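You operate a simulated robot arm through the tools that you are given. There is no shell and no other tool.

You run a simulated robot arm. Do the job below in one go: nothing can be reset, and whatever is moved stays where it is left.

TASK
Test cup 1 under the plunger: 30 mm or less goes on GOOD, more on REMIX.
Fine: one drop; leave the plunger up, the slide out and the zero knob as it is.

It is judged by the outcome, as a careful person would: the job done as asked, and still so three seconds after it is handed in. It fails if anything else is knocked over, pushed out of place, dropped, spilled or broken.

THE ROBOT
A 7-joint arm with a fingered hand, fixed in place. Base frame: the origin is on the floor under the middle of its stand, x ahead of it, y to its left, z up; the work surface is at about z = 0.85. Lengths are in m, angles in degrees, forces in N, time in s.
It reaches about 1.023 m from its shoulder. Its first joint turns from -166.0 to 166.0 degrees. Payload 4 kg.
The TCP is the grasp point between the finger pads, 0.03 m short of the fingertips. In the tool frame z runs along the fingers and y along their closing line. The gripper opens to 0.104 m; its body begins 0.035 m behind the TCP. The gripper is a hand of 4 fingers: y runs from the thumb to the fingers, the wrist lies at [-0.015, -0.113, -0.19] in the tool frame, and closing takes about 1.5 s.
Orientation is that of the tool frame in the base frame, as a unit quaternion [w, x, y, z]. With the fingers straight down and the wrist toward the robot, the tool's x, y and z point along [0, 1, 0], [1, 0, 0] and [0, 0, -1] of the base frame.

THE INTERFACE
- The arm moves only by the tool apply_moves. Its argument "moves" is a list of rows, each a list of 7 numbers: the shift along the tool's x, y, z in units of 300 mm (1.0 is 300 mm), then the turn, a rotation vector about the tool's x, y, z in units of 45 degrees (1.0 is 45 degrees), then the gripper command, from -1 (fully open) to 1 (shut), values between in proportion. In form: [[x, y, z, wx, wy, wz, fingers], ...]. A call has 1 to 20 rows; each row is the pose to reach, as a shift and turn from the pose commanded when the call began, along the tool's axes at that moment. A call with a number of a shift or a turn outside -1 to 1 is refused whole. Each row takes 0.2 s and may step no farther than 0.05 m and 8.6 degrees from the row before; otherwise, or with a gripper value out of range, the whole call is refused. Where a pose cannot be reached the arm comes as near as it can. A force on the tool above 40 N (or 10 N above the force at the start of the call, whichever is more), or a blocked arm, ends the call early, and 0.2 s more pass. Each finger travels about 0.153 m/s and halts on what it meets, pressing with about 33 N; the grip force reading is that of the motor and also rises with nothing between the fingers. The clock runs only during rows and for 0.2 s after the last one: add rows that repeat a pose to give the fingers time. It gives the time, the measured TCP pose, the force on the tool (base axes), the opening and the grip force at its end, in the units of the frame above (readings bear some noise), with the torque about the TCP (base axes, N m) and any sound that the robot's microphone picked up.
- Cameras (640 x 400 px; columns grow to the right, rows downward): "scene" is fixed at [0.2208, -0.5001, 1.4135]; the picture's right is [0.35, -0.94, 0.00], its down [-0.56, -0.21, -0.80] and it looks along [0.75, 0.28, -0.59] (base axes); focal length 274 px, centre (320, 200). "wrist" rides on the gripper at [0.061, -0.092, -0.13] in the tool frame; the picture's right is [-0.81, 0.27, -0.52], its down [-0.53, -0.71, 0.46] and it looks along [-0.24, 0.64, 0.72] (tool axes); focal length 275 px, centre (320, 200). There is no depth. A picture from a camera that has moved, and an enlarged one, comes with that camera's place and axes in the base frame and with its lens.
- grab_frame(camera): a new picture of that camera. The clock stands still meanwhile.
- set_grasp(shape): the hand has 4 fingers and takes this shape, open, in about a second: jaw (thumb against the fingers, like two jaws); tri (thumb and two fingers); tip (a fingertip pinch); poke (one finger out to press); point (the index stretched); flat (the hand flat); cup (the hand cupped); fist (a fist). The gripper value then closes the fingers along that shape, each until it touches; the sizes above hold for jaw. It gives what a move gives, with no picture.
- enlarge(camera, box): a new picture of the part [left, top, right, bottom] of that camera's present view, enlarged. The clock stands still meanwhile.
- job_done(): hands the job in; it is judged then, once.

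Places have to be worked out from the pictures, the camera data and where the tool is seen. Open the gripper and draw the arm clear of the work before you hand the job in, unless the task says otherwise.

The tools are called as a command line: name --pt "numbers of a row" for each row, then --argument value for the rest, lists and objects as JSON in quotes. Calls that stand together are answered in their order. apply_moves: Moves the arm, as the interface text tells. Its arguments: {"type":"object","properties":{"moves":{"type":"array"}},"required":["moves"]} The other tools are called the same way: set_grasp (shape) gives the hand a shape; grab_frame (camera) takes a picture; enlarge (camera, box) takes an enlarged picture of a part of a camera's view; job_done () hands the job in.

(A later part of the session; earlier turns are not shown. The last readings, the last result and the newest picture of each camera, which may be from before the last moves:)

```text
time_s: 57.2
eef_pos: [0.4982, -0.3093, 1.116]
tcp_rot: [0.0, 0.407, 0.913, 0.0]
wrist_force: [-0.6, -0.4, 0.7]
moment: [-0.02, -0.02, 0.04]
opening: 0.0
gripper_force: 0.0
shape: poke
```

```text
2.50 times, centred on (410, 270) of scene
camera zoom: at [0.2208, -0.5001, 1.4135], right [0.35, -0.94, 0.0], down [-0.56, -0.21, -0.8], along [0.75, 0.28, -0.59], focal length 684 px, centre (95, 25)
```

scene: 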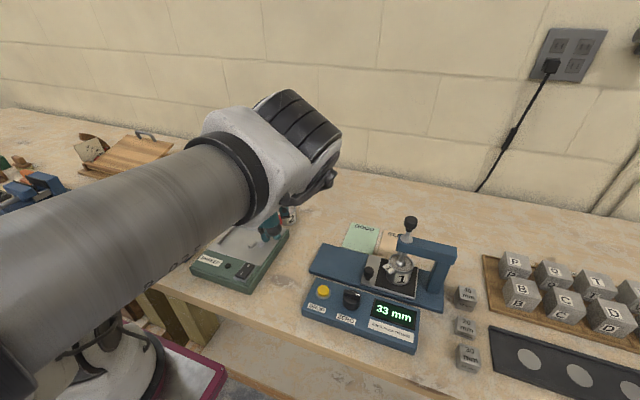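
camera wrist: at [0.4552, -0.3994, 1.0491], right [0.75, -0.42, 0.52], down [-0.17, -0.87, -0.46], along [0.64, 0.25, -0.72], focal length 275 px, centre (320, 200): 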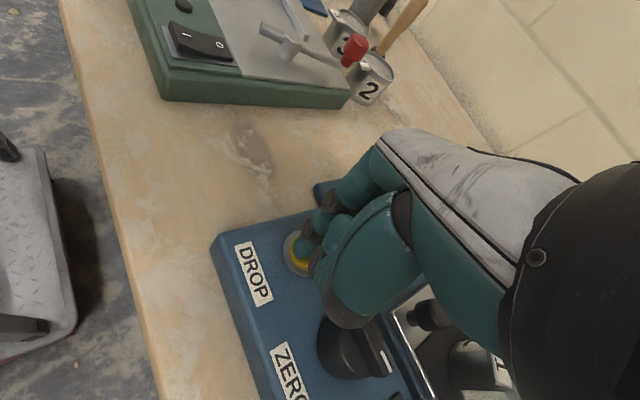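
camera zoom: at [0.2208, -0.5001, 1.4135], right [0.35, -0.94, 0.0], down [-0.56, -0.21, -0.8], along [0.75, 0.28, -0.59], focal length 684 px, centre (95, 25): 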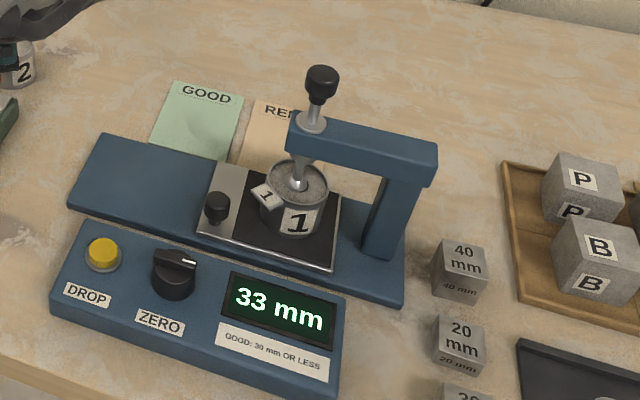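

The reading is sinking: 35 a moment ago, now 33 mm. The plunger is still settling, so I'll wait and watch until it is steady.

apply_moves --pt "0 0 0 0 0 0 -1" --pt "0 0 0 0 0 0 -1" --pt "0 0 0 0 0 0 -1" --pt "0 0 0 0 0 0 -1" --pt "0 0 0 0 0 0 -1" --pt "0 0 0 0 0 0 -1" --pt "0 0 0 0 0 0 -1" --pt "0 0 0 0 0 0 -1" --pt "0 0 0 0 0 0 -1" --pt "0 0 0 0 0 0 -1"

enlarge --camera "scene" --box '[340, 190, 480, 350]'

apply_moves --pt "0 0 0 0 0 0 -1" --pt "0 0 0 0 0 0 -1" --pt "0 0 0 0 0 0 -1" --pt "0 0 0 0 0 0 -1" --pt "0 0 0 0 0 0 -1" --pt "0 0 0 0 0 0 -1" --pt "0 0 0 0 0 0 -1" --pt "0 0 0 0 0 0 -1" --pt "0 0 0 0 0 0 -1" --pt "0 0 0 0 0 0 -1" --pt "0 0 0 0 0 0 -1" --pt "0 0 0 0 0 0 -1" --pt "0 0 0 0 0 0 -1" --pt "0 0 0 0 0 0 -1" --pt "0 0 0 0 0 0 -1" --pt "0 0 0 0 0 0 -1" --pt "0 0 0 0 0 0 -1" --pt "0 0 0 0 0 0 -1" --pt "0 0 0 0 0 0 -1" --pt "0 0 0 0 0 0 -1"

enlarge --camera "scene" --box '[340, 190, 480, 350]'

```text
time_s: 59.4
eef_pos: [0.4991, -0.31, 1.1162]
tcp_rot: [0.0, 0.407, 0.914, 0.0]
wrist_force: [-0.6, 0.2, -0.5]
moment: [0.04, 0.0, -0.02]
opening: 0.0
gripper_force: 0.0
shape: poke
```

```text
2.50 times, centred on (410, 270) of scene
camera zoom: at [0.2208, -0.5001, 1.4135], right [0.35, -0.94, 0.0], down [-0.56, -0.21, -0.8], along [0.75, 0.28, -0.59], focal length 684 px, centre (95, 25)
```

zoom: 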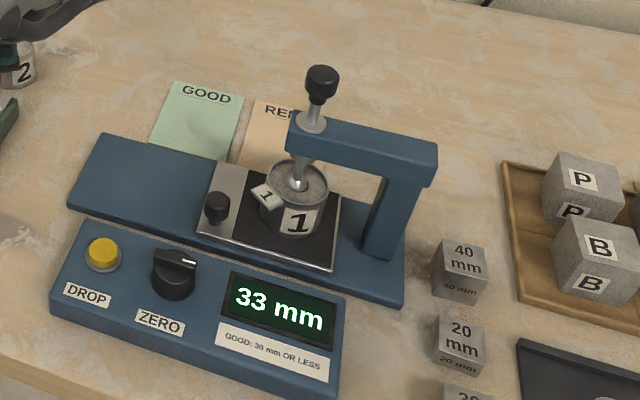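

```text
time_s: 63.6
eef_pos: [0.4972, -0.3096, 1.1162]
tcp_rot: [0.001, 0.406, 0.914, 0.0]
wrist_force: [0.1, -0.6, 1.5]
moment: [0.01, -0.03, -0.01]
opening: 0.0001
gripper_force: 0.2
shape: poke
```

```text
2.50 times, centred on (410, 270) of scene
camera zoom: at [0.2208, -0.5001, 1.4135], right [0.35, -0.94, 0.0], down [-0.56, -0.21, -0.8], along [0.75, 0.28, -0.59], focal length 684 px, centre (95, 25)
```

zoom: 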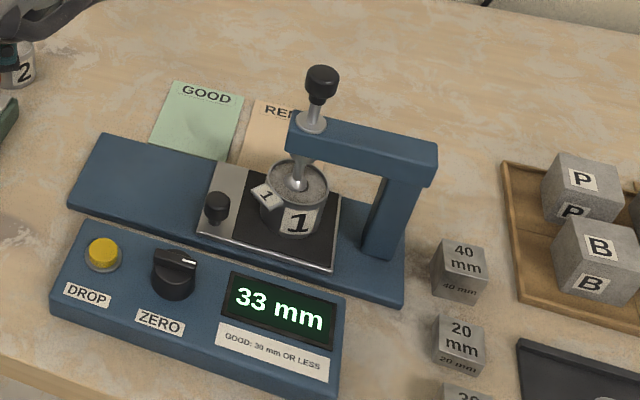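

The reading has held at 33 mm for over six seconds. That is more than 30, so cup 1 goes to REMIX. First I'll lift the plunger by its knob, now at about (0.680, -0.527, 1.044): set tip pinch and hover above it.

set_grasp --shape "tip"

apply_moves --pt "0 0 -0.1 0 0 0 -0.154" --pt "0 0 -0.18 0 0 0 -0.154" --pt "-0.13 -0.005 -0.18 0 0 0 -0.154" --pt "-0.27 -0.01 -0.18 0 0 0 -0.154" --pt "-0.41 -0.014 -0.18 0 0 0 -0.154" --pt "-0.55 -0.019 -0.18 0 0 0 -0.154" --pt "-0.69 -0.024 -0.18 0 0 0 -0.154" --pt "-0.82 -0.028 -0.18 0 0 0 -0.154" --pt "-0.944 -0.0325 -0.18 0 0 0 -0.154" --pt "-0.944 -0.0325 -0.18 0 0 0 -0.154"

grab_frame --camera "wrist"

grab_frame --camera "scene"

```text
time_s: 64.5
eef_pos: [0.4991, -0.3089, 1.1152]
tcp_rot: [0.0, 0.406, 0.914, 0.0]
wrist_force: [0.2, 0.3, 0.5]
moment: [0.01, -0.01, -0.02]
opening: 0.1041
gripper_force: 0.0
shape: tip
```

```text
time_s: 66.7
eef_pos: [0.6818, -0.5254, 1.1676]
tcp_rot: [0.0, 0.407, 0.913, 0.001]
wrist_force: [-0.1, 0.1, 0.3]
moment: [0.05, 0.02, 0.0]
opening: 0.0603
gripper_force: 0.0
shape: tip
```

```text
taken
camera wrist: at [0.572, -0.5431, 1.2995], right [0.75, -0.42, 0.52], down [-0.17, -0.87, -0.46], along [0.64, 0.25, -0.72], focal length 275 px, centre (320, 200)
```

wrist: 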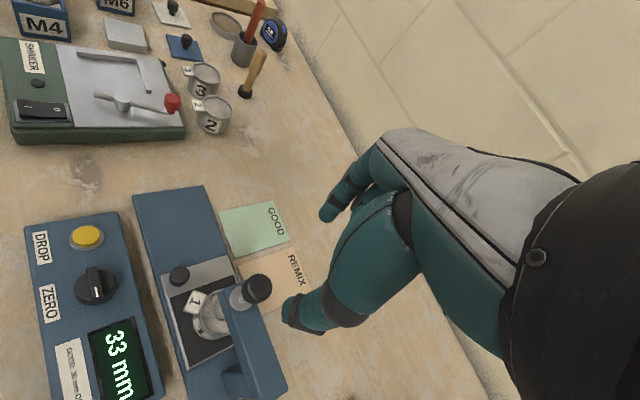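

```text
taken
```

scene: 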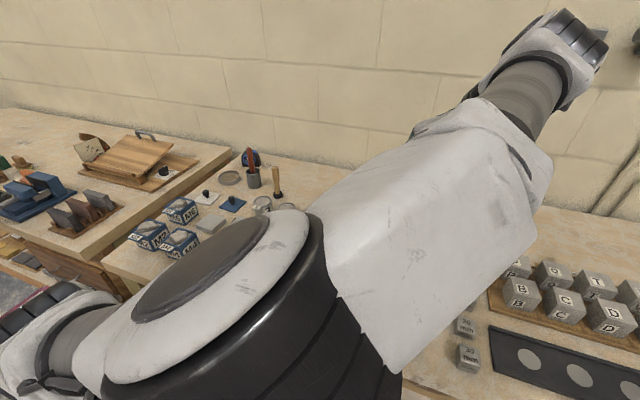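

The wrist view shows the plunger knob and the display at 33 mm. I'll zoom to pin the knob's position accurately.

enlarge --camera "wrist" --box '[150, 240, 350, 400]'

```text
2.50 times, centred on (250, 320) of wrist
camera zoom: at [0.572, -0.5431, 1.2995], right [0.75, -0.42, 0.52], down [-0.17, -0.87, -0.46], along [0.64, 0.25, -0.72], focal length 688 px, centre (495, -100)
```

zoom: 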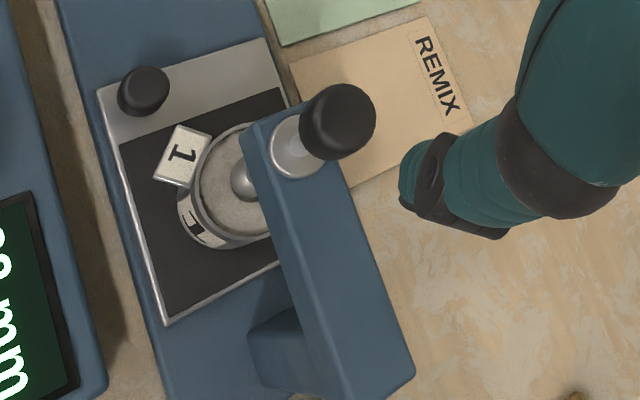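

The knob is at (0.679, -0.5265). I'll correct by 3 mm and descend around it to TCP z ≈ 1.06.

apply_moves --pt "0.0035 -0.0095 0.08 0 0 0 -0.154" --pt "0.0035 -0.0095 0.16 0 0 0 -0.154" --pt "0.0035 -0.0095 0.24 0 0 0 -0.154" --pt "0.0035 -0.0095 0.31 0 0 0 -0.154" --pt "0.0035 -0.0095 0.355 0 0 0 -0.154" --pt "0.0035 -0.0095 0.355 0 0 0 -0.154"

grab_frame --camera "wrist"

enlarge --camera "wrist" --box '[200, 180, 400, 360]'

```text
time_s: 68.1
eef_pos: [0.6777, -0.5274, 1.063]
tcp_rot: [0.0, 0.407, 0.914, 0.0]
wrist_force: [0.2, -0.6, 0.1]
moment: [-0.02, -0.01, -0.01]
opening: 0.0605
gripper_force: 0.0
shape: tip
```

```text
taken
camera wrist: at [0.5678, -0.5452, 1.1944], right [0.75, -0.42, 0.52], down [-0.17, -0.87, -0.46], along [0.64, 0.25, -0.72], focal length 275 px, centre (320, 200)
```

wrist: 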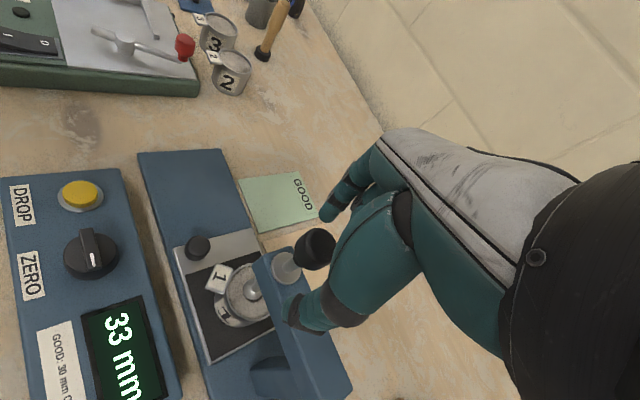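

```text
2.22 times, centred on (300, 270) of wrist
camera zoom: at [0.5678, -0.5452, 1.1944], right [0.75, -0.42, 0.52], down [-0.17, -0.87, -0.46], along [0.64, 0.25, -0.72], focal length 612 px, centre (364, 44)
```

zoom: 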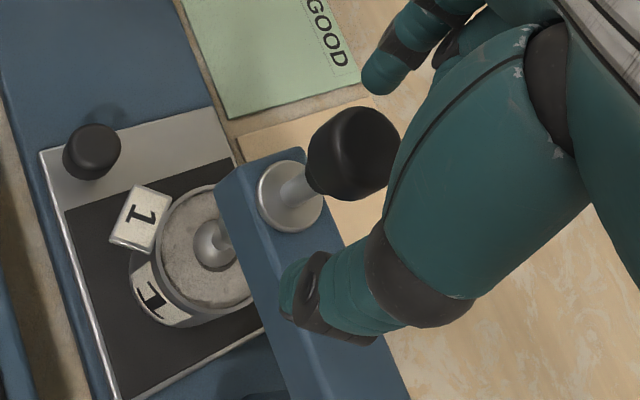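

The knob head is centred between thumb and index at about 18 mm below the TCP. I'll close the pinch.

apply_moves --pt "0 0.005 0 0 0 0 0.1" --pt "0 0.005 0 0 0 0 0.3" --pt "0 0.005 0 0 0 0 0.5" --pt "0 0.005 0 0 0 0 0.7" --pt "0 0.005 0 0 0 0 0.8" --pt "0 0.005 0 0 0 0 0.8" --pt "0 0.005 0 0 0 0 0.8"

enlarge --camera "wrist" --box '[200, 180, 400, 360]'

```text
time_s: 69.7
eef_pos: [0.6792, -0.5269, 1.0622]
tcp_rot: [0.0, 0.406, 0.914, 0.001]
wrist_force: [0.4, 0.0, 0.4]
moment: [0.08, -0.06, 0.0]
opening: 0.018
gripper_force: 32.8
shape: tip
```

```text
2.22 times, centred on (300, 270) of wrist
camera zoom: at [0.569, -0.5438, 1.1945], right [0.75, -0.42, 0.52], down [-0.17, -0.87, -0.46], along [0.64, 0.25, -0.72], focal length 612 px, centre (364, 44)
```

zoom: 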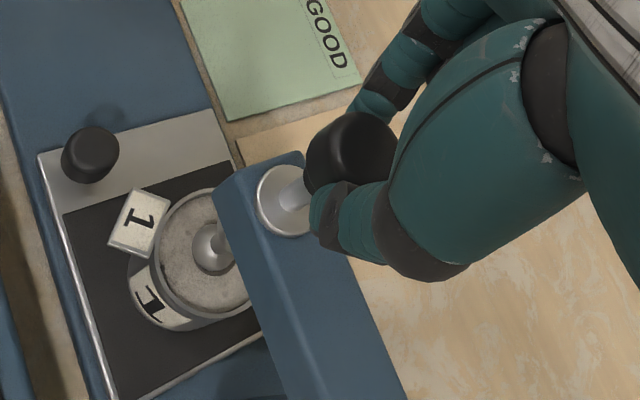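

The knob is gripped at 32.8 N. I'll lift straight up slowly by about 25 mm.

apply_moves --pt "0 0 -0.01 0 0 0 0.8" --pt "0 0 -0.025 0 0 0 0.8" --pt "0 0 -0.04 0 0 0 0.8" --pt "0 0 -0.055 0 0 0 0.8" --pt "0 0 -0.07 0 0 0 0.8" --pt "0 0 -0.083 0 0 0 0.8" --pt "0 0 -0.083 0 0 0 0.8"

grab_frame --camera "wrist"

```text
time_s: 71.3
eef_pos: [0.6791, -0.525, 1.089]
tcp_rot: [0.0, 0.408, 0.913, 0.0]
wrist_force: [-1.7, -3.2, -2.5]
moment: [-0.07, 0.05, 0.05]
opening: 0.0182
gripper_force: 33.2
shape: tip
```

```text
taken
camera wrist: at [0.5694, -0.5434, 1.2201], right [0.75, -0.42, 0.52], down [-0.17, -0.87, -0.46], along [0.64, 0.25, -0.72], focal length 275 px, centre (320, 200)
```

wrist: 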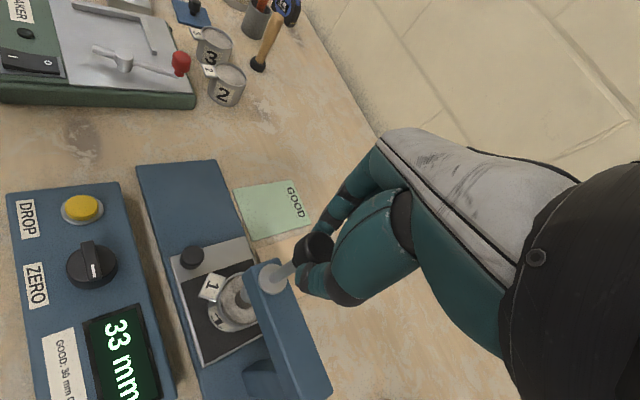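

The plunger rises with the hand and the display holds the 33 mm reading. I'll continue upward in small steps to find the top and latch.

apply_moves --pt "0 0 -0.007 0 0 0 0.8" --pt "0 0 -0.012 0 0 0 0.8" --pt "0 0 -0.012 0 0 0 0.8"

enlarge --camera "wrist" --box '[60, 200, 360, 400]'

```text
time_s: 72.1
eef_pos: [0.679, -0.5271, 1.0916]
tcp_rot: [0.0, 0.408, 0.913, 0.0]
wrist_force: [-4.9, -2.7, -4.1]
moment: [-0.01, 0.08, 0.0]
opening: 0.0181
gripper_force: 32.5
shape: tip
```

```text
2.00 times, centred on (210, 300) of wrist
camera zoom: at [0.5695, -0.5436, 1.223], right [0.75, -0.42, 0.52], down [-0.17, -0.87, -0.46], along [0.64, 0.25, -0.72], focal length 551 px, centre (540, 0)
```

zoom: 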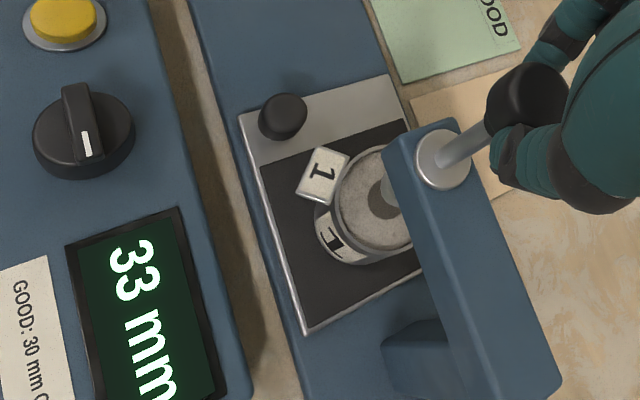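

Raised about 29 mm so far with no click yet. I'll continue in about 2 mm steps.

apply_moves --pt "0 0 -0.004 0 0 0 0.8" --pt "0 0 -0.007 0 0 0 0.8" --pt "0 0 -0.007 0 0 0 0.8"

```text
time_s: 72.9
eef_pos: [0.6779, -0.5262, 1.0937]
tcp_rot: [0.0, 0.407, 0.914, -0.001]
wrist_force: [-3.5, -1.1, -7.0]
moment: [0.01, 0.03, 0.01]
opening: 0.018
gripper_force: 33.1
shape: tip
```

The downward pull is increasing (now 7 N), so it's probably near the top. One more step.

apply_moves --pt "0 0 -0.004 0 0 0 0.8" --pt "0 0 -0.007 0 0 0 0.8" --pt "0 0 -0.007 0 0 0 0.8"

enlarge --camera "wrist" --box '[60, 200, 360, 400]'

```text
time_s: 73.7
eef_pos: [0.6796, -0.5261, 1.0934]
tcp_rot: [-0.001, 0.407, 0.914, 0.001]
wrist_force: [-1.2, -0.1, -22.3]
moment: [0.0, 0.03, 0.03]
opening: 0.0182
gripper_force: 32.9
shape: tip
```

```text
2.00 times, centred on (210, 300) of wrist
camera zoom: at [0.5696, -0.5439, 1.2256], right [0.75, -0.42, 0.52], down [-0.17, -0.87, -0.46], along [0.64, 0.25, -0.73], focal length 551 px, centre (540, 0)
```

zoom: 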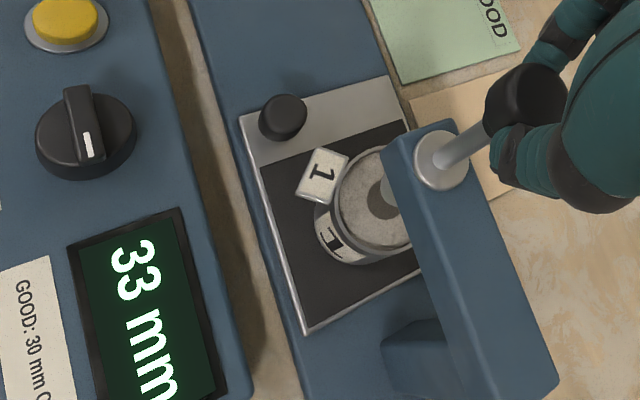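

The top stop is reached: 22 N with no more travel. Before letting go I'll check that it's latched by easing down 1–3 mm with the grip still closed and watching the force.

apply_moves --pt "0 0 0.004 0 0 0 0.8" --pt "0 0 0.007 0 0 0 0.8" --pt "0 0 0.007 0 0 0 0.8"

apply_moves --pt "0 0 0.004 0 0 0 0.8" --pt "0 0 0.004 0 0 0 0.8"

```text
time_s: 74.5
eef_pos: [0.679, -0.5259, 1.0928]
tcp_rot: [0.0, 0.407, 0.913, 0.001]
wrist_force: [-2.1, 0.8, -15.9]
moment: [0.01, 0.04, 0.05]
opening: 0.0181
gripper_force: 33.1
shape: tip
```

```text
time_s: 75.1
eef_pos: [0.6791, -0.5271, 1.0924]
tcp_rot: [0.0, 0.408, 0.913, 0.001]
wrist_force: [-3.7, -1.4, -6.1]
moment: [-0.01, 0.09, 0.06]
opening: 0.0181
gripper_force: 33.1
shape: tip
```

The tension is easing (-6 N). I'll lower another 1 to 2 mm to see whether the plunger holds itself or follows.

apply_moves --pt "0 0 0.004 0 0 0 0.8" --pt "0 0 0.004 0 0 0 0.8"

apply_moves --pt "0 0 0.005 0 0 0 0.8" --pt "0 0 0.005 0 0 0 0.8"

```text
time_s: 75.7
eef_pos: [0.6782, -0.5265, 1.0917]
tcp_rot: [0.0, 0.407, 0.914, -0.001]
wrist_force: [-3.2, -0.7, 0.4]
moment: [-0.01, 0.04, 0.02]
opening: 0.0183
gripper_force: 33.2
shape: tip
```

```text
time_s: 76.3
eef_pos: [0.678, -0.5273, 1.0894]
tcp_rot: [0.0, 0.407, 0.913, 0.0]
wrist_force: [-1.8, -0.5, 0.4]
moment: [-0.04, 0.02, -0.01]
opening: 0.0183
gripper_force: 33.0
shape: tip
```

Force is about zero at both heights, so it's not yet clear whether it's latched. I'll ease down another 3 mm, still gripping, to be sure it doesn't simply follow my hand.

apply_moves --pt "0 0 0.005 0 0 0 0.8" --pt "0 0 0.01 0 0 0 0.8" --pt "0 0 0.01 0 0 0 0.8"

enlarge --camera "wrist" --box '[200, 180, 400, 360]'

```text
time_s: 77.1
eef_pos: [0.679, -0.527, 1.0872]
tcp_rot: [0.0, 0.407, 0.913, 0.0]
wrist_force: [-2.3, -3.4, -0.7]
moment: [-0.11, 0.03, 0.01]
opening: 0.0182
gripper_force: 32.7
shape: tip
```

```text
2.22 times, centred on (300, 270) of wrist
camera zoom: at [0.5692, -0.5433, 1.2185], right [0.75, -0.42, 0.52], down [-0.17, -0.87, -0.46], along [0.64, 0.25, -0.72], focal length 612 px, centre (364, 44)
```

zoom: 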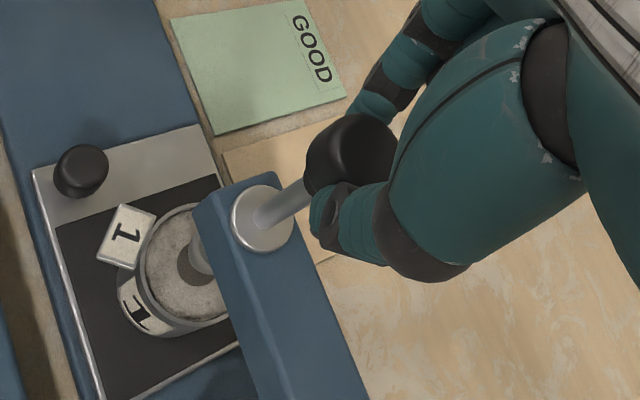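

The plunger follows the hand with almost no weight, so it seems to be held by friction or a brake rather than a catch I can feel. I'll raise it fully to the top stop again before releasing.

apply_moves --pt "0 0 -0.008 0 0 0 0.8" --pt "0 0 -0.016 0 0 0 0.8" --pt "0 0 -0.023 0 0 0 0.8" --pt "0 0 -0.029 0 0 0 0.8" --pt "0 0 -0.029 0 0 0 0.8" --pt "0 0 -0.029 0 0 0 0.8"

enlarge --camera "wrist" --box '[60, 200, 360, 400]'

```text
time_s: 78.5
eef_pos: [0.6807, -0.5264, 1.0952]
tcp_rot: [0.0, 0.407, 0.913, 0.0]
wrist_force: [-3.6, 2.6, -27.6]
moment: [0.07, 0.07, 0.03]
opening: 0.0177
gripper_force: 33.1
shape: tip
```

```text
2.00 times, centred on (210, 300) of wrist
camera zoom: at [0.5701, -0.5441, 1.2262], right [0.75, -0.42, 0.52], down [-0.17, -0.87, -0.46], along [0.64, 0.25, -0.73], focal length 551 px, centre (540, 0)
```

zoom: 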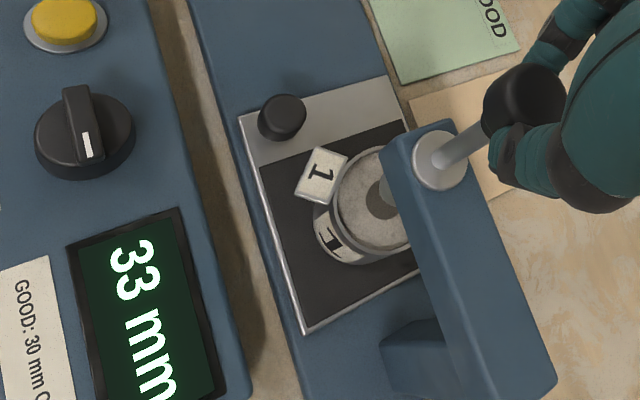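

It's firmly at the top stop (-28 N). I'll relax the tension to nearly zero while staying at the top, then open the pinch.

apply_moves --pt "0 0 0.006 0 0 0 0.8" --pt "0 0 0.012 0 0 0 0.8" --pt "0 0 0.012 0 0 0 0.8"

```text
time_s: 79.3
eef_pos: [0.679, -0.5258, 1.0927]
tcp_rot: [0.001, 0.408, 0.913, 0.001]
wrist_force: [-3.7, 0.3, -4.2]
moment: [-0.03, 0.11, 0.05]
opening: 0.0181
gripper_force: 32.9
shape: tip
```

Tension is now only -4 N with the plunger at the top. I'll open the pinch gradually, staying around the knob.

apply_moves --pt "0 0 0 0 0 0 0.6" --pt "0 0 0 0 0 0 0.4" --pt "0 0 0 0 0 0 0.2" --pt "0 0 0 0 0 0 0.0" --pt "0 0 0 0 0 0 -0.154" --pt "0 0 0 0 0 0 -0.154"

enlarge --camera "wrist" --box '[60, 200, 360, 400]'

```text
time_s: 80.7
eef_pos: [0.6789, -0.5261, 1.091]
tcp_rot: [0.0, 0.406, 0.914, 0.0]
wrist_force: [0.1, 0.5, -0.4]
moment: [-0.03, -0.03, -0.01]
opening: 0.0596
gripper_force: 0.1
shape: tip
```

```text
2.00 times, centred on (210, 300) of wrist
camera zoom: at [0.5696, -0.5436, 1.2236], right [0.75, -0.42, 0.52], down [-0.17, -0.87, -0.46], along [0.64, 0.25, -0.72], focal length 551 px, centre (540, 0)
```

zoom: 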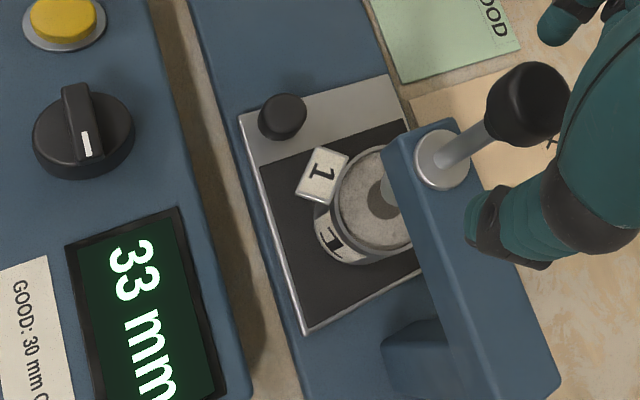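

The plunger stays up on its own after release. I'll lift the hand straight up clear of the knob, then move left and look.

apply_moves --pt "0 0 -0.06 0 0 0 -0.154" --pt "0 0 -0.14 0 0 0 -0.154" --pt "0 0 -0.22 0 0 0 -0.154" --pt "0 0 -0.3 0 0 0 -0.154" --pt "0.13 0 -0.3 0 0 0 -0.154" --pt "0.27 0 -0.3 0 0 0 -0.154" --pt "0.41 0 -0.3 0 0 0 -0.154" --pt "0.55 0 -0.3 0 0 0 -0.154" --pt "0.69 0 -0.3 0 0 0 -0.154"

grab_frame --camera "scene"

enlarge --camera "scene" --box '[340, 190, 480, 350]'

grab_frame --camera "wrist"

```text
time_s: 82.7
eef_pos: [0.542, -0.3727, 1.1839]
tcp_rot: [0.0, 0.407, 0.914, 0.0]
wrist_force: [0.1, -0.5, -0.3]
moment: [0.01, 0.03, -0.01]
opening: 0.0596
gripper_force: 0.1
shape: tip
```

```text
taken
```

scene: 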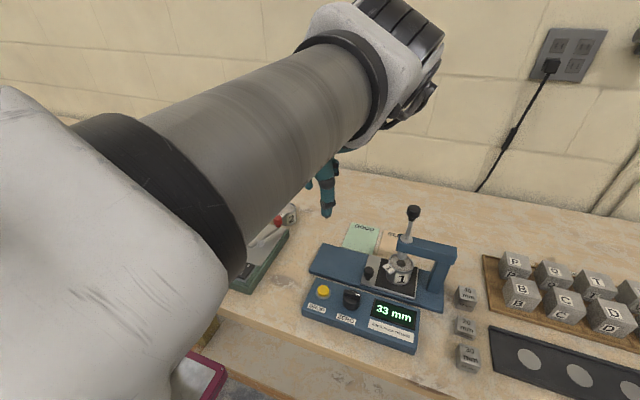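

```text
2.50 times, centred on (410, 270) of scene
camera zoom: at [0.2208, -0.5001, 1.4135], right [0.35, -0.94, 0.0], down [-0.56, -0.21, -0.8], along [0.75, 0.28, -0.59], focal length 684 px, centre (95, 25)
```

zoom: 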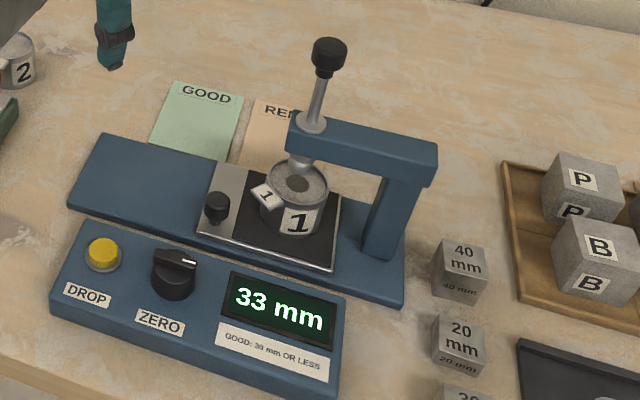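

```text
taken
camera wrist: at [0.4315, -0.3912, 1.3148], right [0.75, -0.42, 0.52], down [-0.17, -0.87, -0.46], along [0.64, 0.25, -0.72], focal length 275 px, centre (320, 200)
```

wrist: 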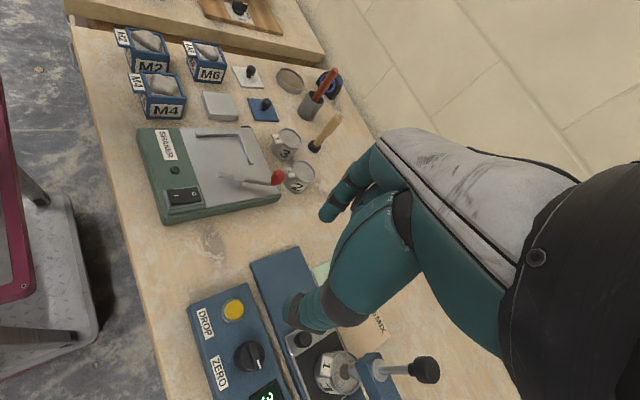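

The plunger is back at its original height (knob in the same place as before the drop), and 33 mm is held on the display. Next I'll return to the slide knob at (0.650, -0.466), retracing my earlier exit path to stay clear of the bridge.

apply_moves --pt "-0.015 0.011 0.13 0 0 0 -0.154" --pt "-0.03 0.022 0.27 0 0 0 -0.154" --pt "-0.045 0.033 0.41 0 0 0 -0.154" --pt "-0.059 0.044 0.546 0 0 0 -0.154" --pt "-0.059 0.044 0.546 0 0 0 -0.154"

apply_moves --pt "-0.1 0.004 0.05 0 0 0 -0.154" --pt "-0.2 0.008 0.1 0 0 0 -0.154" --pt "-0.28 0.011 0.14 0 0 0 -0.154" --pt "-0.35 0.014 0.18 0 0 0 -0.154" --pt "-0.412 0.0167 0.196 0 0 0 -0.154" --pt "-0.412 0.0167 0.196 0 0 0 -0.154"

enlarge --camera "wrist" --box '[220, 200, 440, 400]'

```text
time_s: 83.9
eef_pos: [0.562, -0.3755, 1.0175]
tcp_rot: [0.0, 0.407, 0.913, 0.001]
wrist_force: [-0.4, 0.1, 0.0]
moment: [-0.01, -0.01, -0.01]
opening: 0.0594
gripper_force: 0.0
shape: tip
```

```text
time_s: 85.3
eef_pos: [0.6491, -0.4669, 0.9597]
tcp_rot: [0.0, 0.407, 0.914, 0.0]
wrist_force: [0.1, 0.0, 0.1]
moment: [0.01, 0.02, 0.04]
opening: 0.0598
gripper_force: 0.1
shape: tip
```

```text
2.00 times, centred on (330, 300) of wrist
camera zoom: at [0.5394, -0.4835, 1.0911], right [0.75, -0.42, 0.52], down [-0.17, -0.87, -0.46], along [0.64, 0.25, -0.72], focal length 551 px, centre (300, 0)
```

zoom: 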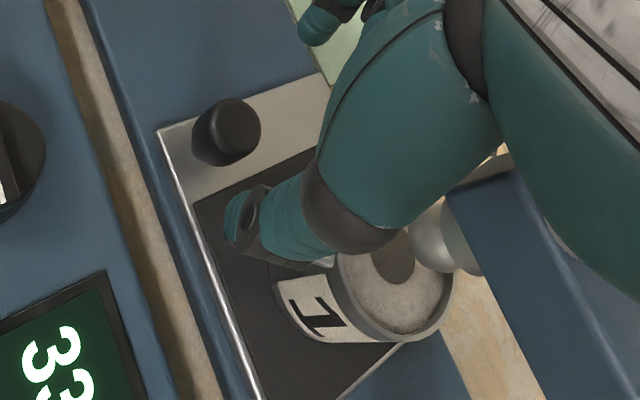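

The knob lies between thumb and index, with its centre at about (0.648, -0.463). I'll correct by 3 mm and descend around it.

apply_moves --pt "0.006 0.004 0.05 0 0 0 -0.154" --pt "0.0085 0.0055 0.1 0 0 0 -0.154" --pt "0.0085 0.0055 0.13 0 0 0 -0.154" --pt "0.0085 0.0055 0.147 0 0 0 -0.154" --pt "0.0085 0.0055 0.147 0 0 0 -0.154"

enlarge --camera "wrist" --box '[220, 200, 440, 400]'

```text
time_s: 86.5
eef_pos: [0.6492, -0.4631, 0.9152]
tcp_rot: [0.0, 0.407, 0.913, 0.0]
wrist_force: [0.5, 0.8, -0.1]
moment: [0.0, 0.0, 0.02]
opening: 0.0594
gripper_force: 0.0
shape: tip
```

```text
2.00 times, centred on (330, 300) of wrist
camera zoom: at [0.5379, -0.4797, 1.0465], right [0.75, -0.42, 0.52], down [-0.17, -0.87, -0.46], along [0.64, 0.25, -0.72], focal length 551 px, centre (300, 0)
```

zoom: 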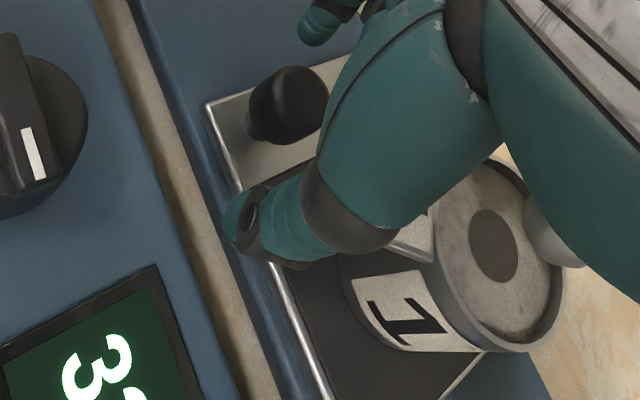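

The knob is centred in the pinch. Closing on it.

apply_moves --pt "0 0 0 0 0 0 0.1" --pt "0 0 0 0 0 0 0.3" --pt "0 0 0 0 0 0 0.5" --pt "0 0 0 0 0 0 0.7" --pt "0 0 0 0 0 0 0.8" --pt "0 0 0 0 0 0 0.8" --pt "0 0 0 0 0 0 0.8"

```text
time_s: 88.1
eef_pos: [0.6469, -0.4627, 0.9152]
tcp_rot: [0.0, 0.407, 0.913, 0.001]
wrist_force: [0.0, 1.1, -1.3]
moment: [0.05, -0.09, 0.02]
opening: 0.0164
gripper_force: 32.7
shape: tip
```

Gripped. I'll pull the slide out toward +y smoothly for about 105 mm, then creep to the stop.

apply_moves --pt "0.01 0.0089 0 0 0 0 0.8" --pt "0.03 0.0268 0 0 0 0 0.8" --pt "0.055 0.0491 0 0 0 0 0.8" --pt "0.084 0.0758 0 0 0 0 0.8" --pt "0.114 0.1026 0 0 0 0 0.8" --pt "0.144 0.1293 0 0 0 0 0.8" --pt "0.174 0.1561 0 0 0 0 0.8" --pt "0.203 0.1829 0 0 0 0 0.8" --pt "0.233 0.2096 0 0 0 0 0.8" --pt "0.258 0.232 0 0 0 0 0.8" --pt "0.258 0.232 0 0 0 0 0.8"

grab_frame --camera "wrist"

```text
time_s: 90.5
eef_pos: [0.6475, -0.3584, 0.9155]
tcp_rot: [-0.001, 0.407, 0.914, 0.0]
wrist_force: [-1.3, -0.4, -2.2]
moment: [0.0, 0.01, 0.02]
opening: 0.017
gripper_force: 32.6
shape: tip
```

```text
taken
camera wrist: at [0.5384, -0.3756, 1.0466], right [0.75, -0.42, 0.52], down [-0.17, -0.87, -0.46], along [0.64, 0.25, -0.72], focal length 275 px, centre (320, 200)
```

wrist: 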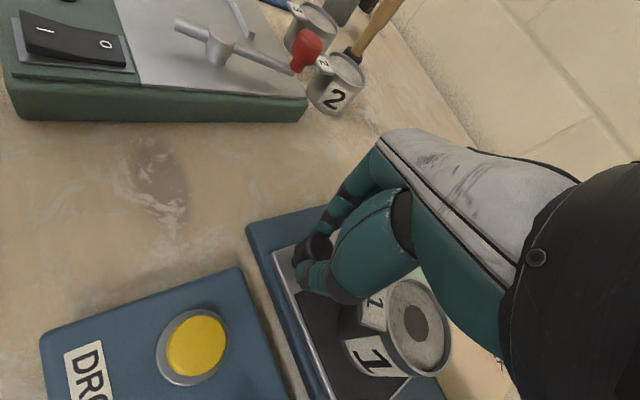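

The slide is coming out cleanly with the cup on it. I'll creep the last 1.5 cm, watching for the stop.

apply_moves --pt "0.01 0.009 0 0 0 0 0.8" --pt "0.02 0.018 0 0 0 0 0.8" --pt "0.03 0.027 0 0 0 0 0.8" --pt "0.036 0.0325 0 0 0 0 0.8" --pt "0.036 0.0325 0 0 0 0 0.8"

```text
time_s: 91.7
eef_pos: [0.648, -0.3433, 0.9163]
tcp_rot: [-0.001, 0.408, 0.913, 0.0]
wrist_force: [-3.4, 1.1, -8.0]
moment: [0.03, 0.11, 0.06]
opening: 0.0171
gripper_force: 32.6
shape: tip
```

Near the original out position. A few more millimetres to reach the out stop.

apply_moves --pt "0.005 0.0045 0.002 0 0 0 0.8" --pt "0.0074 0.0067 0.004 0 0 0 0.8" --pt "0.0074 0.0067 0.004 0 0 0 0.8"

apply_moves --pt "0.005 0.0045 0 0 0 0 0.8" --pt "0.005 0.0045 0 0 0 0 0.8"

```text
time_s: 92.5
eef_pos: [0.6483, -0.3415, 0.9151]
tcp_rot: [0.0, 0.407, 0.913, 0.0]
wrist_force: [-4.6, -7.4, 1.5]
moment: [-0.21, 0.14, 0.01]
opening: 0.0171
gripper_force: 32.7
shape: tip
```

```text
time_s: 93.1
eef_pos: [0.6486, -0.3397, 0.9145]
tcp_rot: [0.0, 0.407, 0.913, 0.0]
wrist_force: [-3.1, -17.8, 6.6]
moment: [-0.45, 0.11, -0.13]
opening: 0.0181
gripper_force: 33.0
shape: tip
```

The out stop is reached (-18 N). I'll relax the pull, open the pinch, and lift straight up off the knob.

apply_moves --pt "-0.0065 -0.006 0 0 0 0 0.8" --pt "-0.0065 -0.006 0 0 0 0 0.6" --pt "-0.0065 -0.006 0 0 0 0 0.4" --pt "-0.0065 -0.006 0 0 0 0 0.2" --pt "-0.0065 -0.006 0 0 0 0 0.0" --pt "-0.0065 -0.006 0 0 0 0 -0.154" --pt "-0.0065 -0.006 0 0 0 0 -0.154" --pt "-0.0065 -0.006 -0.04 0 0 0 -0.154" --pt "-0.0065 -0.006 -0.1 0 0 0 -0.154" --pt "-0.0065 -0.006 -0.2 0 0 0 -0.154" --pt "-0.0065 -0.006 -0.34 0 0 0 -0.154" --pt "-0.0065 -0.006 -0.48 0 0 0 -0.154" --pt "-0.0065 -0.006 -0.62 0 0 0 -0.154" --pt "-0.0065 -0.006 -0.75 0 0 0 -0.154"

grab_frame --camera "wrist"

grab_frame --camera "scene"

```text
time_s: 96.1
eef_pos: [0.6488, -0.3441, 1.1389]
tcp_rot: [0.0, 0.406, 0.914, 0.0]
wrist_force: [-0.8, 0.0, 0.2]
moment: [0.03, 0.02, -0.02]
opening: 0.0594
gripper_force: 0.1
shape: tip
```

```text
taken
camera wrist: at [0.5391, -0.3606, 1.2703], right [0.75, -0.42, 0.52], down [-0.17, -0.87, -0.46], along [0.64, 0.25, -0.72], focal length 275 px, centre (320, 200)
```

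wrist: 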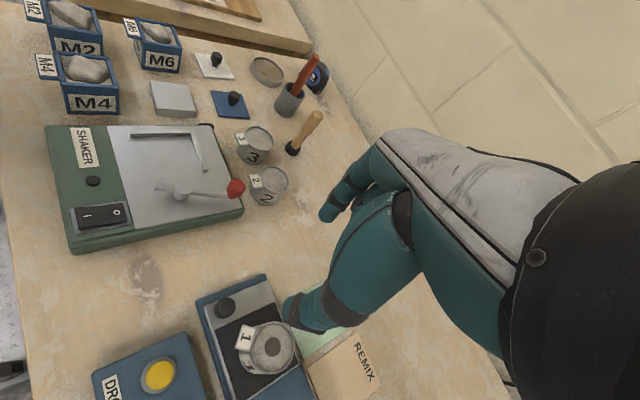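

```text
taken
```

scene: 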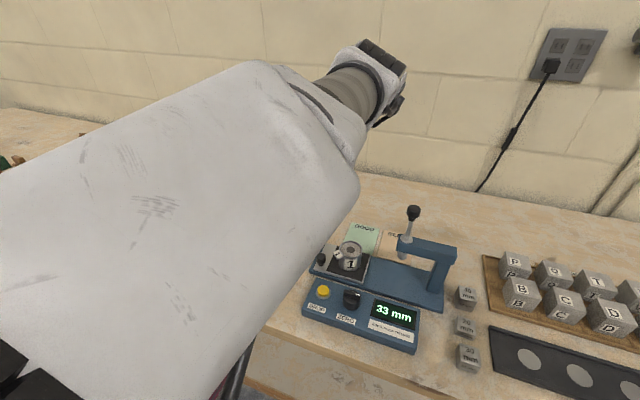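

The slide is out, the plunger is up, and the cup is on the pad with the dimple visible. Next I'll turn the hand back to the cup-grasp orientation in stages in free space, then set the jaw shape.

apply_moves --pt "0.021 -0.003 0 0 0 0.1667 -0.154" --pt "0.041 -0.006 0 0 0 0.3333 -0.154" --pt "0.062 -0.009 0 0 0 0.5 -0.154" --pt "0.083 -0.012 0 0 0 0.6667 -0.154" --pt "0.103 -0.015 0 0 0 0.8333 -0.154" --pt "0.124 -0.018 0 0 0 1.0 -0.154"

apply_moves --pt "0 0 0 0 0 0.1667 -0.154" --pt "0 0 0 0 0 0.3333 -0.154" --pt "0 0 0 0 0 0.5 -0.154" --pt "0 0 0 0 0 0.6667 -0.154" --pt "0 0 0 0 0 0.8333 -0.154" --pt "0 0 0 0 0 1.0 -0.154"

apply_moves --pt "0 0 0 0 0 0.1667 -0.154" --pt "0 0 0 0 0 0.3333 -0.154" --pt "0 0 0 0 0 0.5 -0.154" --pt "0 0 0 0 0 0.6667 -0.154" --pt "0 0 0 0 0 0.8333 -0.154" --pt "0 0 0 0 0 1.0 -0.154"

set_grasp --shape "jaw"

grab_frame --camera "scene"

grab_frame --camera "wrist"

```text
time_s: 97.5
eef_pos: [0.618, -0.3195, 1.1378]
tcp_rot: [0.001, 0.726, 0.687, 0.0]
wrist_force: [-0.1, 0.1, 0.0]
moment: [-0.02, 0.01, -0.04]
opening: 0.0595
gripper_force: 0.0
shape: tip
```

```text
time_s: 98.9
eef_pos: [0.6199, -0.3174, 1.1398]
tcp_rot: [0.0, 0.934, 0.358, -0.001]
wrist_force: [-0.1, -0.2, 0.1]
moment: [0.01, 0.03, 0.0]
opening: 0.0597
gripper_force: 0.1
shape: tip
```

```text
time_s: 100.3
eef_pos: [0.6194, -0.3173, 1.1397]
tcp_rot: [0.0, 1.0, -0.027, 0.0]
wrist_force: [-0.4, 0.3, -0.1]
moment: [-0.01, -0.02, 0.0]
opening: 0.0597
gripper_force: 0.1
shape: tip
```

```text
time_s: 101.2
eef_pos: [0.6189, -0.3173, 1.1389]
tcp_rot: [0.0, 1.0, -0.026, 0.0]
wrist_force: [0.0, 0.6, -0.1]
moment: [0.01, 0.0, -0.01]
opening: 0.1038
gripper_force: 0.1
shape: jaw
```

```text
taken
```

scene: 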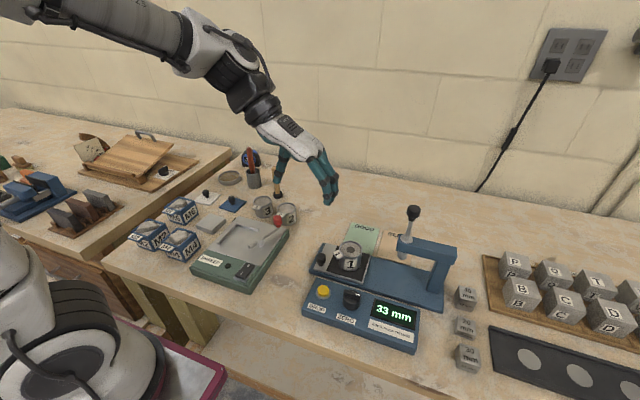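

```text
taken
camera wrist: at [0.6847, -0.23, 1.2706], right [-0.82, -0.23, 0.52], down [-0.49, 0.74, -0.46], along [-0.28, -0.63, -0.72], focal length 275 px, centre (320, 200)
```

wrist: 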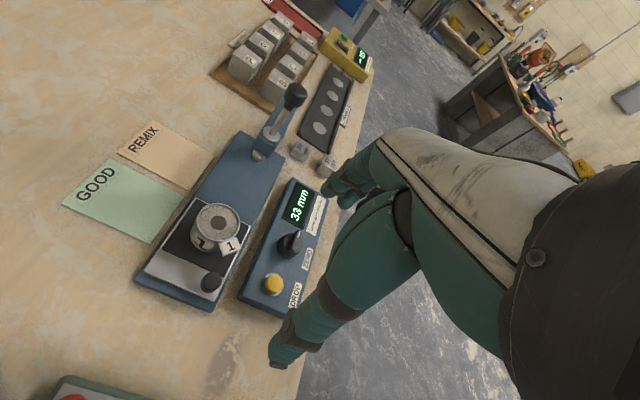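

Orientation is now about -93°. I'll zoom in to measure the cup's present position before the grasp.

enlarge --camera "wrist" --box '[110, 170, 310, 320]'

enlarge --camera "scene" --box '[290, 190, 450, 290]'

```text
2.67 times, centred on (210, 245) of wrist
camera zoom: at [0.6847, -0.23, 1.2706], right [-0.82, -0.23, 0.52], down [-0.49, 0.74, -0.46], along [-0.28, -0.63, -0.72], focal length 734 px, centre (613, 80)
```

zoom: 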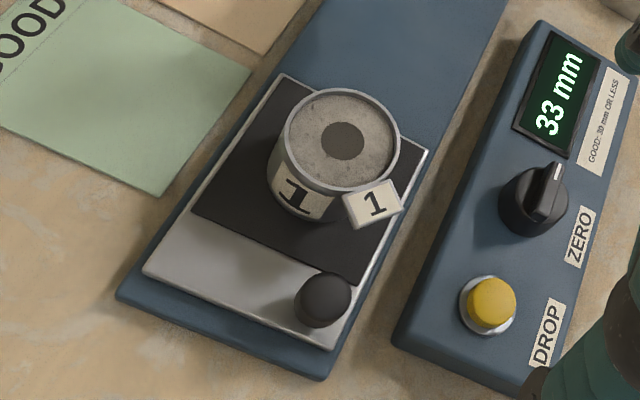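

```text
4.00 times, centred on (370, 240) of scene
camera zoom: at [0.2208, -0.5001, 1.4135], right [0.35, -0.94, 0.0], down [-0.56, -0.21, -0.8], along [0.75, 0.28, -0.59], focal length 1094 px, centre (120, 40)
```

zoom: 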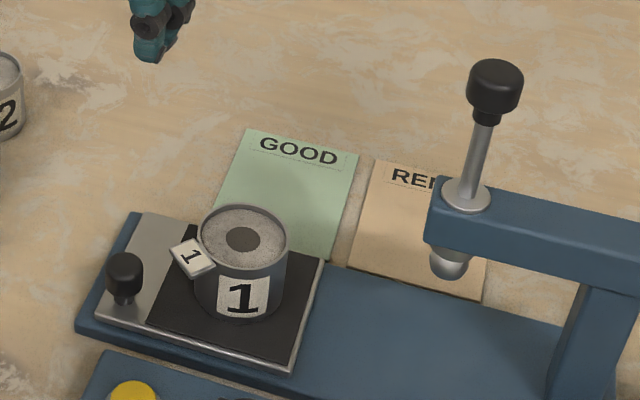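

Cup centre is (0.681, -0.408), exactly where I set it. I'll move above it with 10° more turn and the opening at 76 mm.

apply_moves --pt "0.044 0.057 0.03 0 0 0.044 -0.46" --pt "0.088 0.115 0.06 0 0 0.089 -0.46" --pt "0.132 0.172 0.12 0 0 0.133 -0.46" --pt "0.176 0.23 0.2 0 0 0.178 -0.46" --pt "0.2195 0.2875 0.3 0 0 0.222 -0.46" --pt "0.2195 0.2875 0.363 0 0 0.222 -0.46" --pt "0.2195 0.2875 0.363 0 0 0.222 -0.46"

enlarge --camera "scene" --box '[290, 160, 450, 280]'

grab_frame --camera "wrist"

```text
time_s: 102.8
eef_pos: [0.6797, -0.4076, 1.0301]
tcp_rot: [0.001, 0.993, -0.114, 0.0]
wrist_force: [-0.2, 0.0, -0.1]
moment: [0.0, 0.0, 0.04]
opening: 0.0763
gripper_force: 0.1
shape: jaw
```

```text
3.33 times, centred on (370, 220) of scene
camera zoom: at [0.2208, -0.5001, 1.4135], right [0.35, -0.94, 0.0], down [-0.56, -0.21, -0.8], along [0.75, 0.28, -0.59], focal length 912 px, centre (153, 133)
```

zoom: 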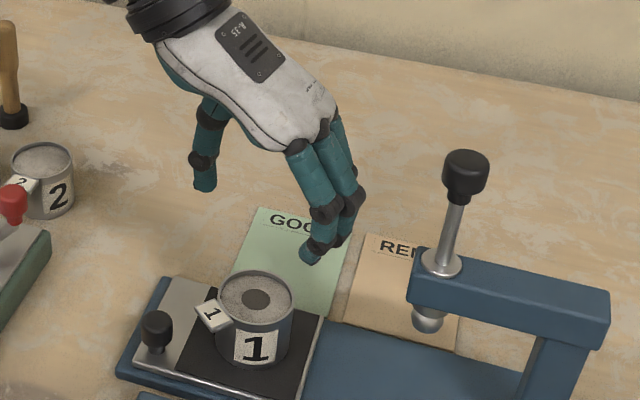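

```text
taken
camera wrist: at [0.7594, -0.333, 1.1623], right [-0.85, -0.08, 0.52], down [-0.36, 0.82, -0.46], along [-0.38, -0.57, -0.72], focal length 275 px, centre (320, 200)
```

wrist: 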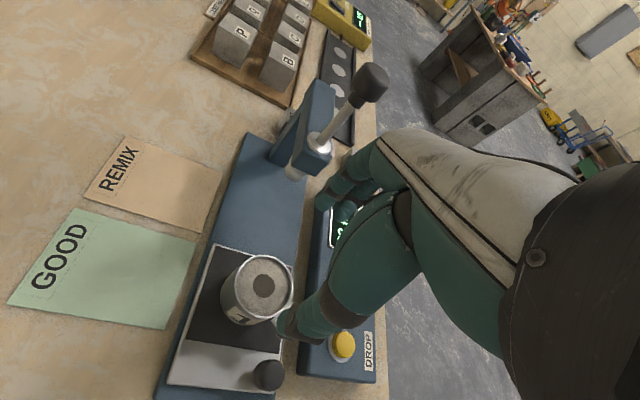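

The hand is aligned above the cup. Descending around it to the same height I released it at, TCP z ≈ 0.910.

apply_moves --pt "0.002 0 0.1 0 0 0 -0.46" --pt "0.002 0 0.2 0 0 0 -0.46" --pt "0.002 0 0.28 0 0 0 -0.46" --pt "0.002 0 0.35 0 0 0 -0.46" --pt "0.002 0 0.4 0 0 0 -0.46" --pt "0.002 0 0.4 0 0 0 -0.46"

enlarge --camera "scene" --box '[310, 210, 406, 280]'

grab_frame --camera "wrist"

```text
time_s: 104.2
eef_pos: [0.68, -0.4061, 0.9099]
tcp_rot: [0.0, 0.993, -0.114, -0.001]
wrist_force: [0.9, 0.1, -0.6]
moment: [0.02, 0.01, -0.02]
opening: 0.0761
gripper_force: 0.1
shape: jaw
```

```text
5.71 times, centred on (358, 245) of scene
camera zoom: at [0.2208, -0.5001, 1.4135], right [0.35, -0.94, 0.0], down [-0.56, -0.21, -0.8], along [0.75, 0.28, -0.59], focal length 1564 px, centre (103, -57)
```

zoom: 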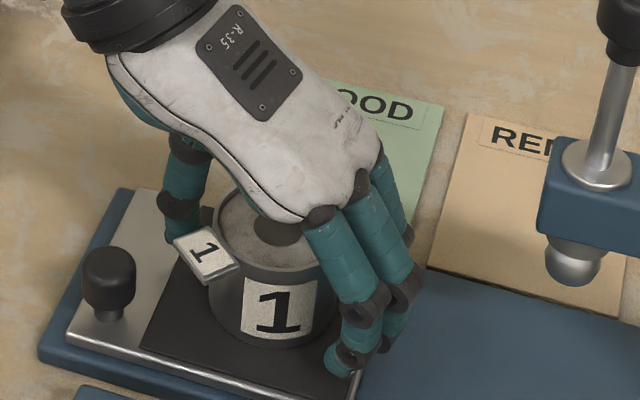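

```text
taken
camera wrist: at [0.7603, -0.3328, 1.0411], right [-0.85, -0.08, 0.52], down [-0.36, 0.82, -0.46], along [-0.38, -0.57, -0.72], focal length 275 px, centre (320, 200)
```

wrist: 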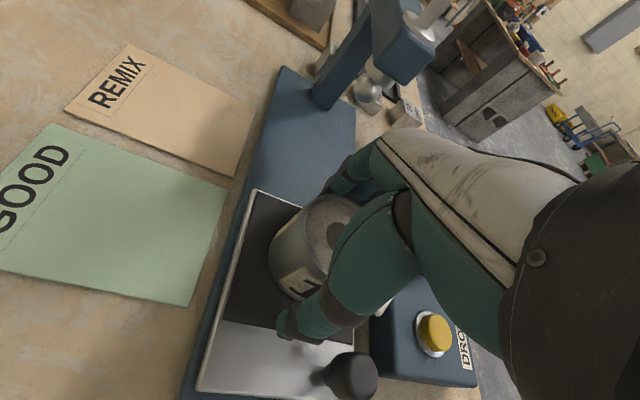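

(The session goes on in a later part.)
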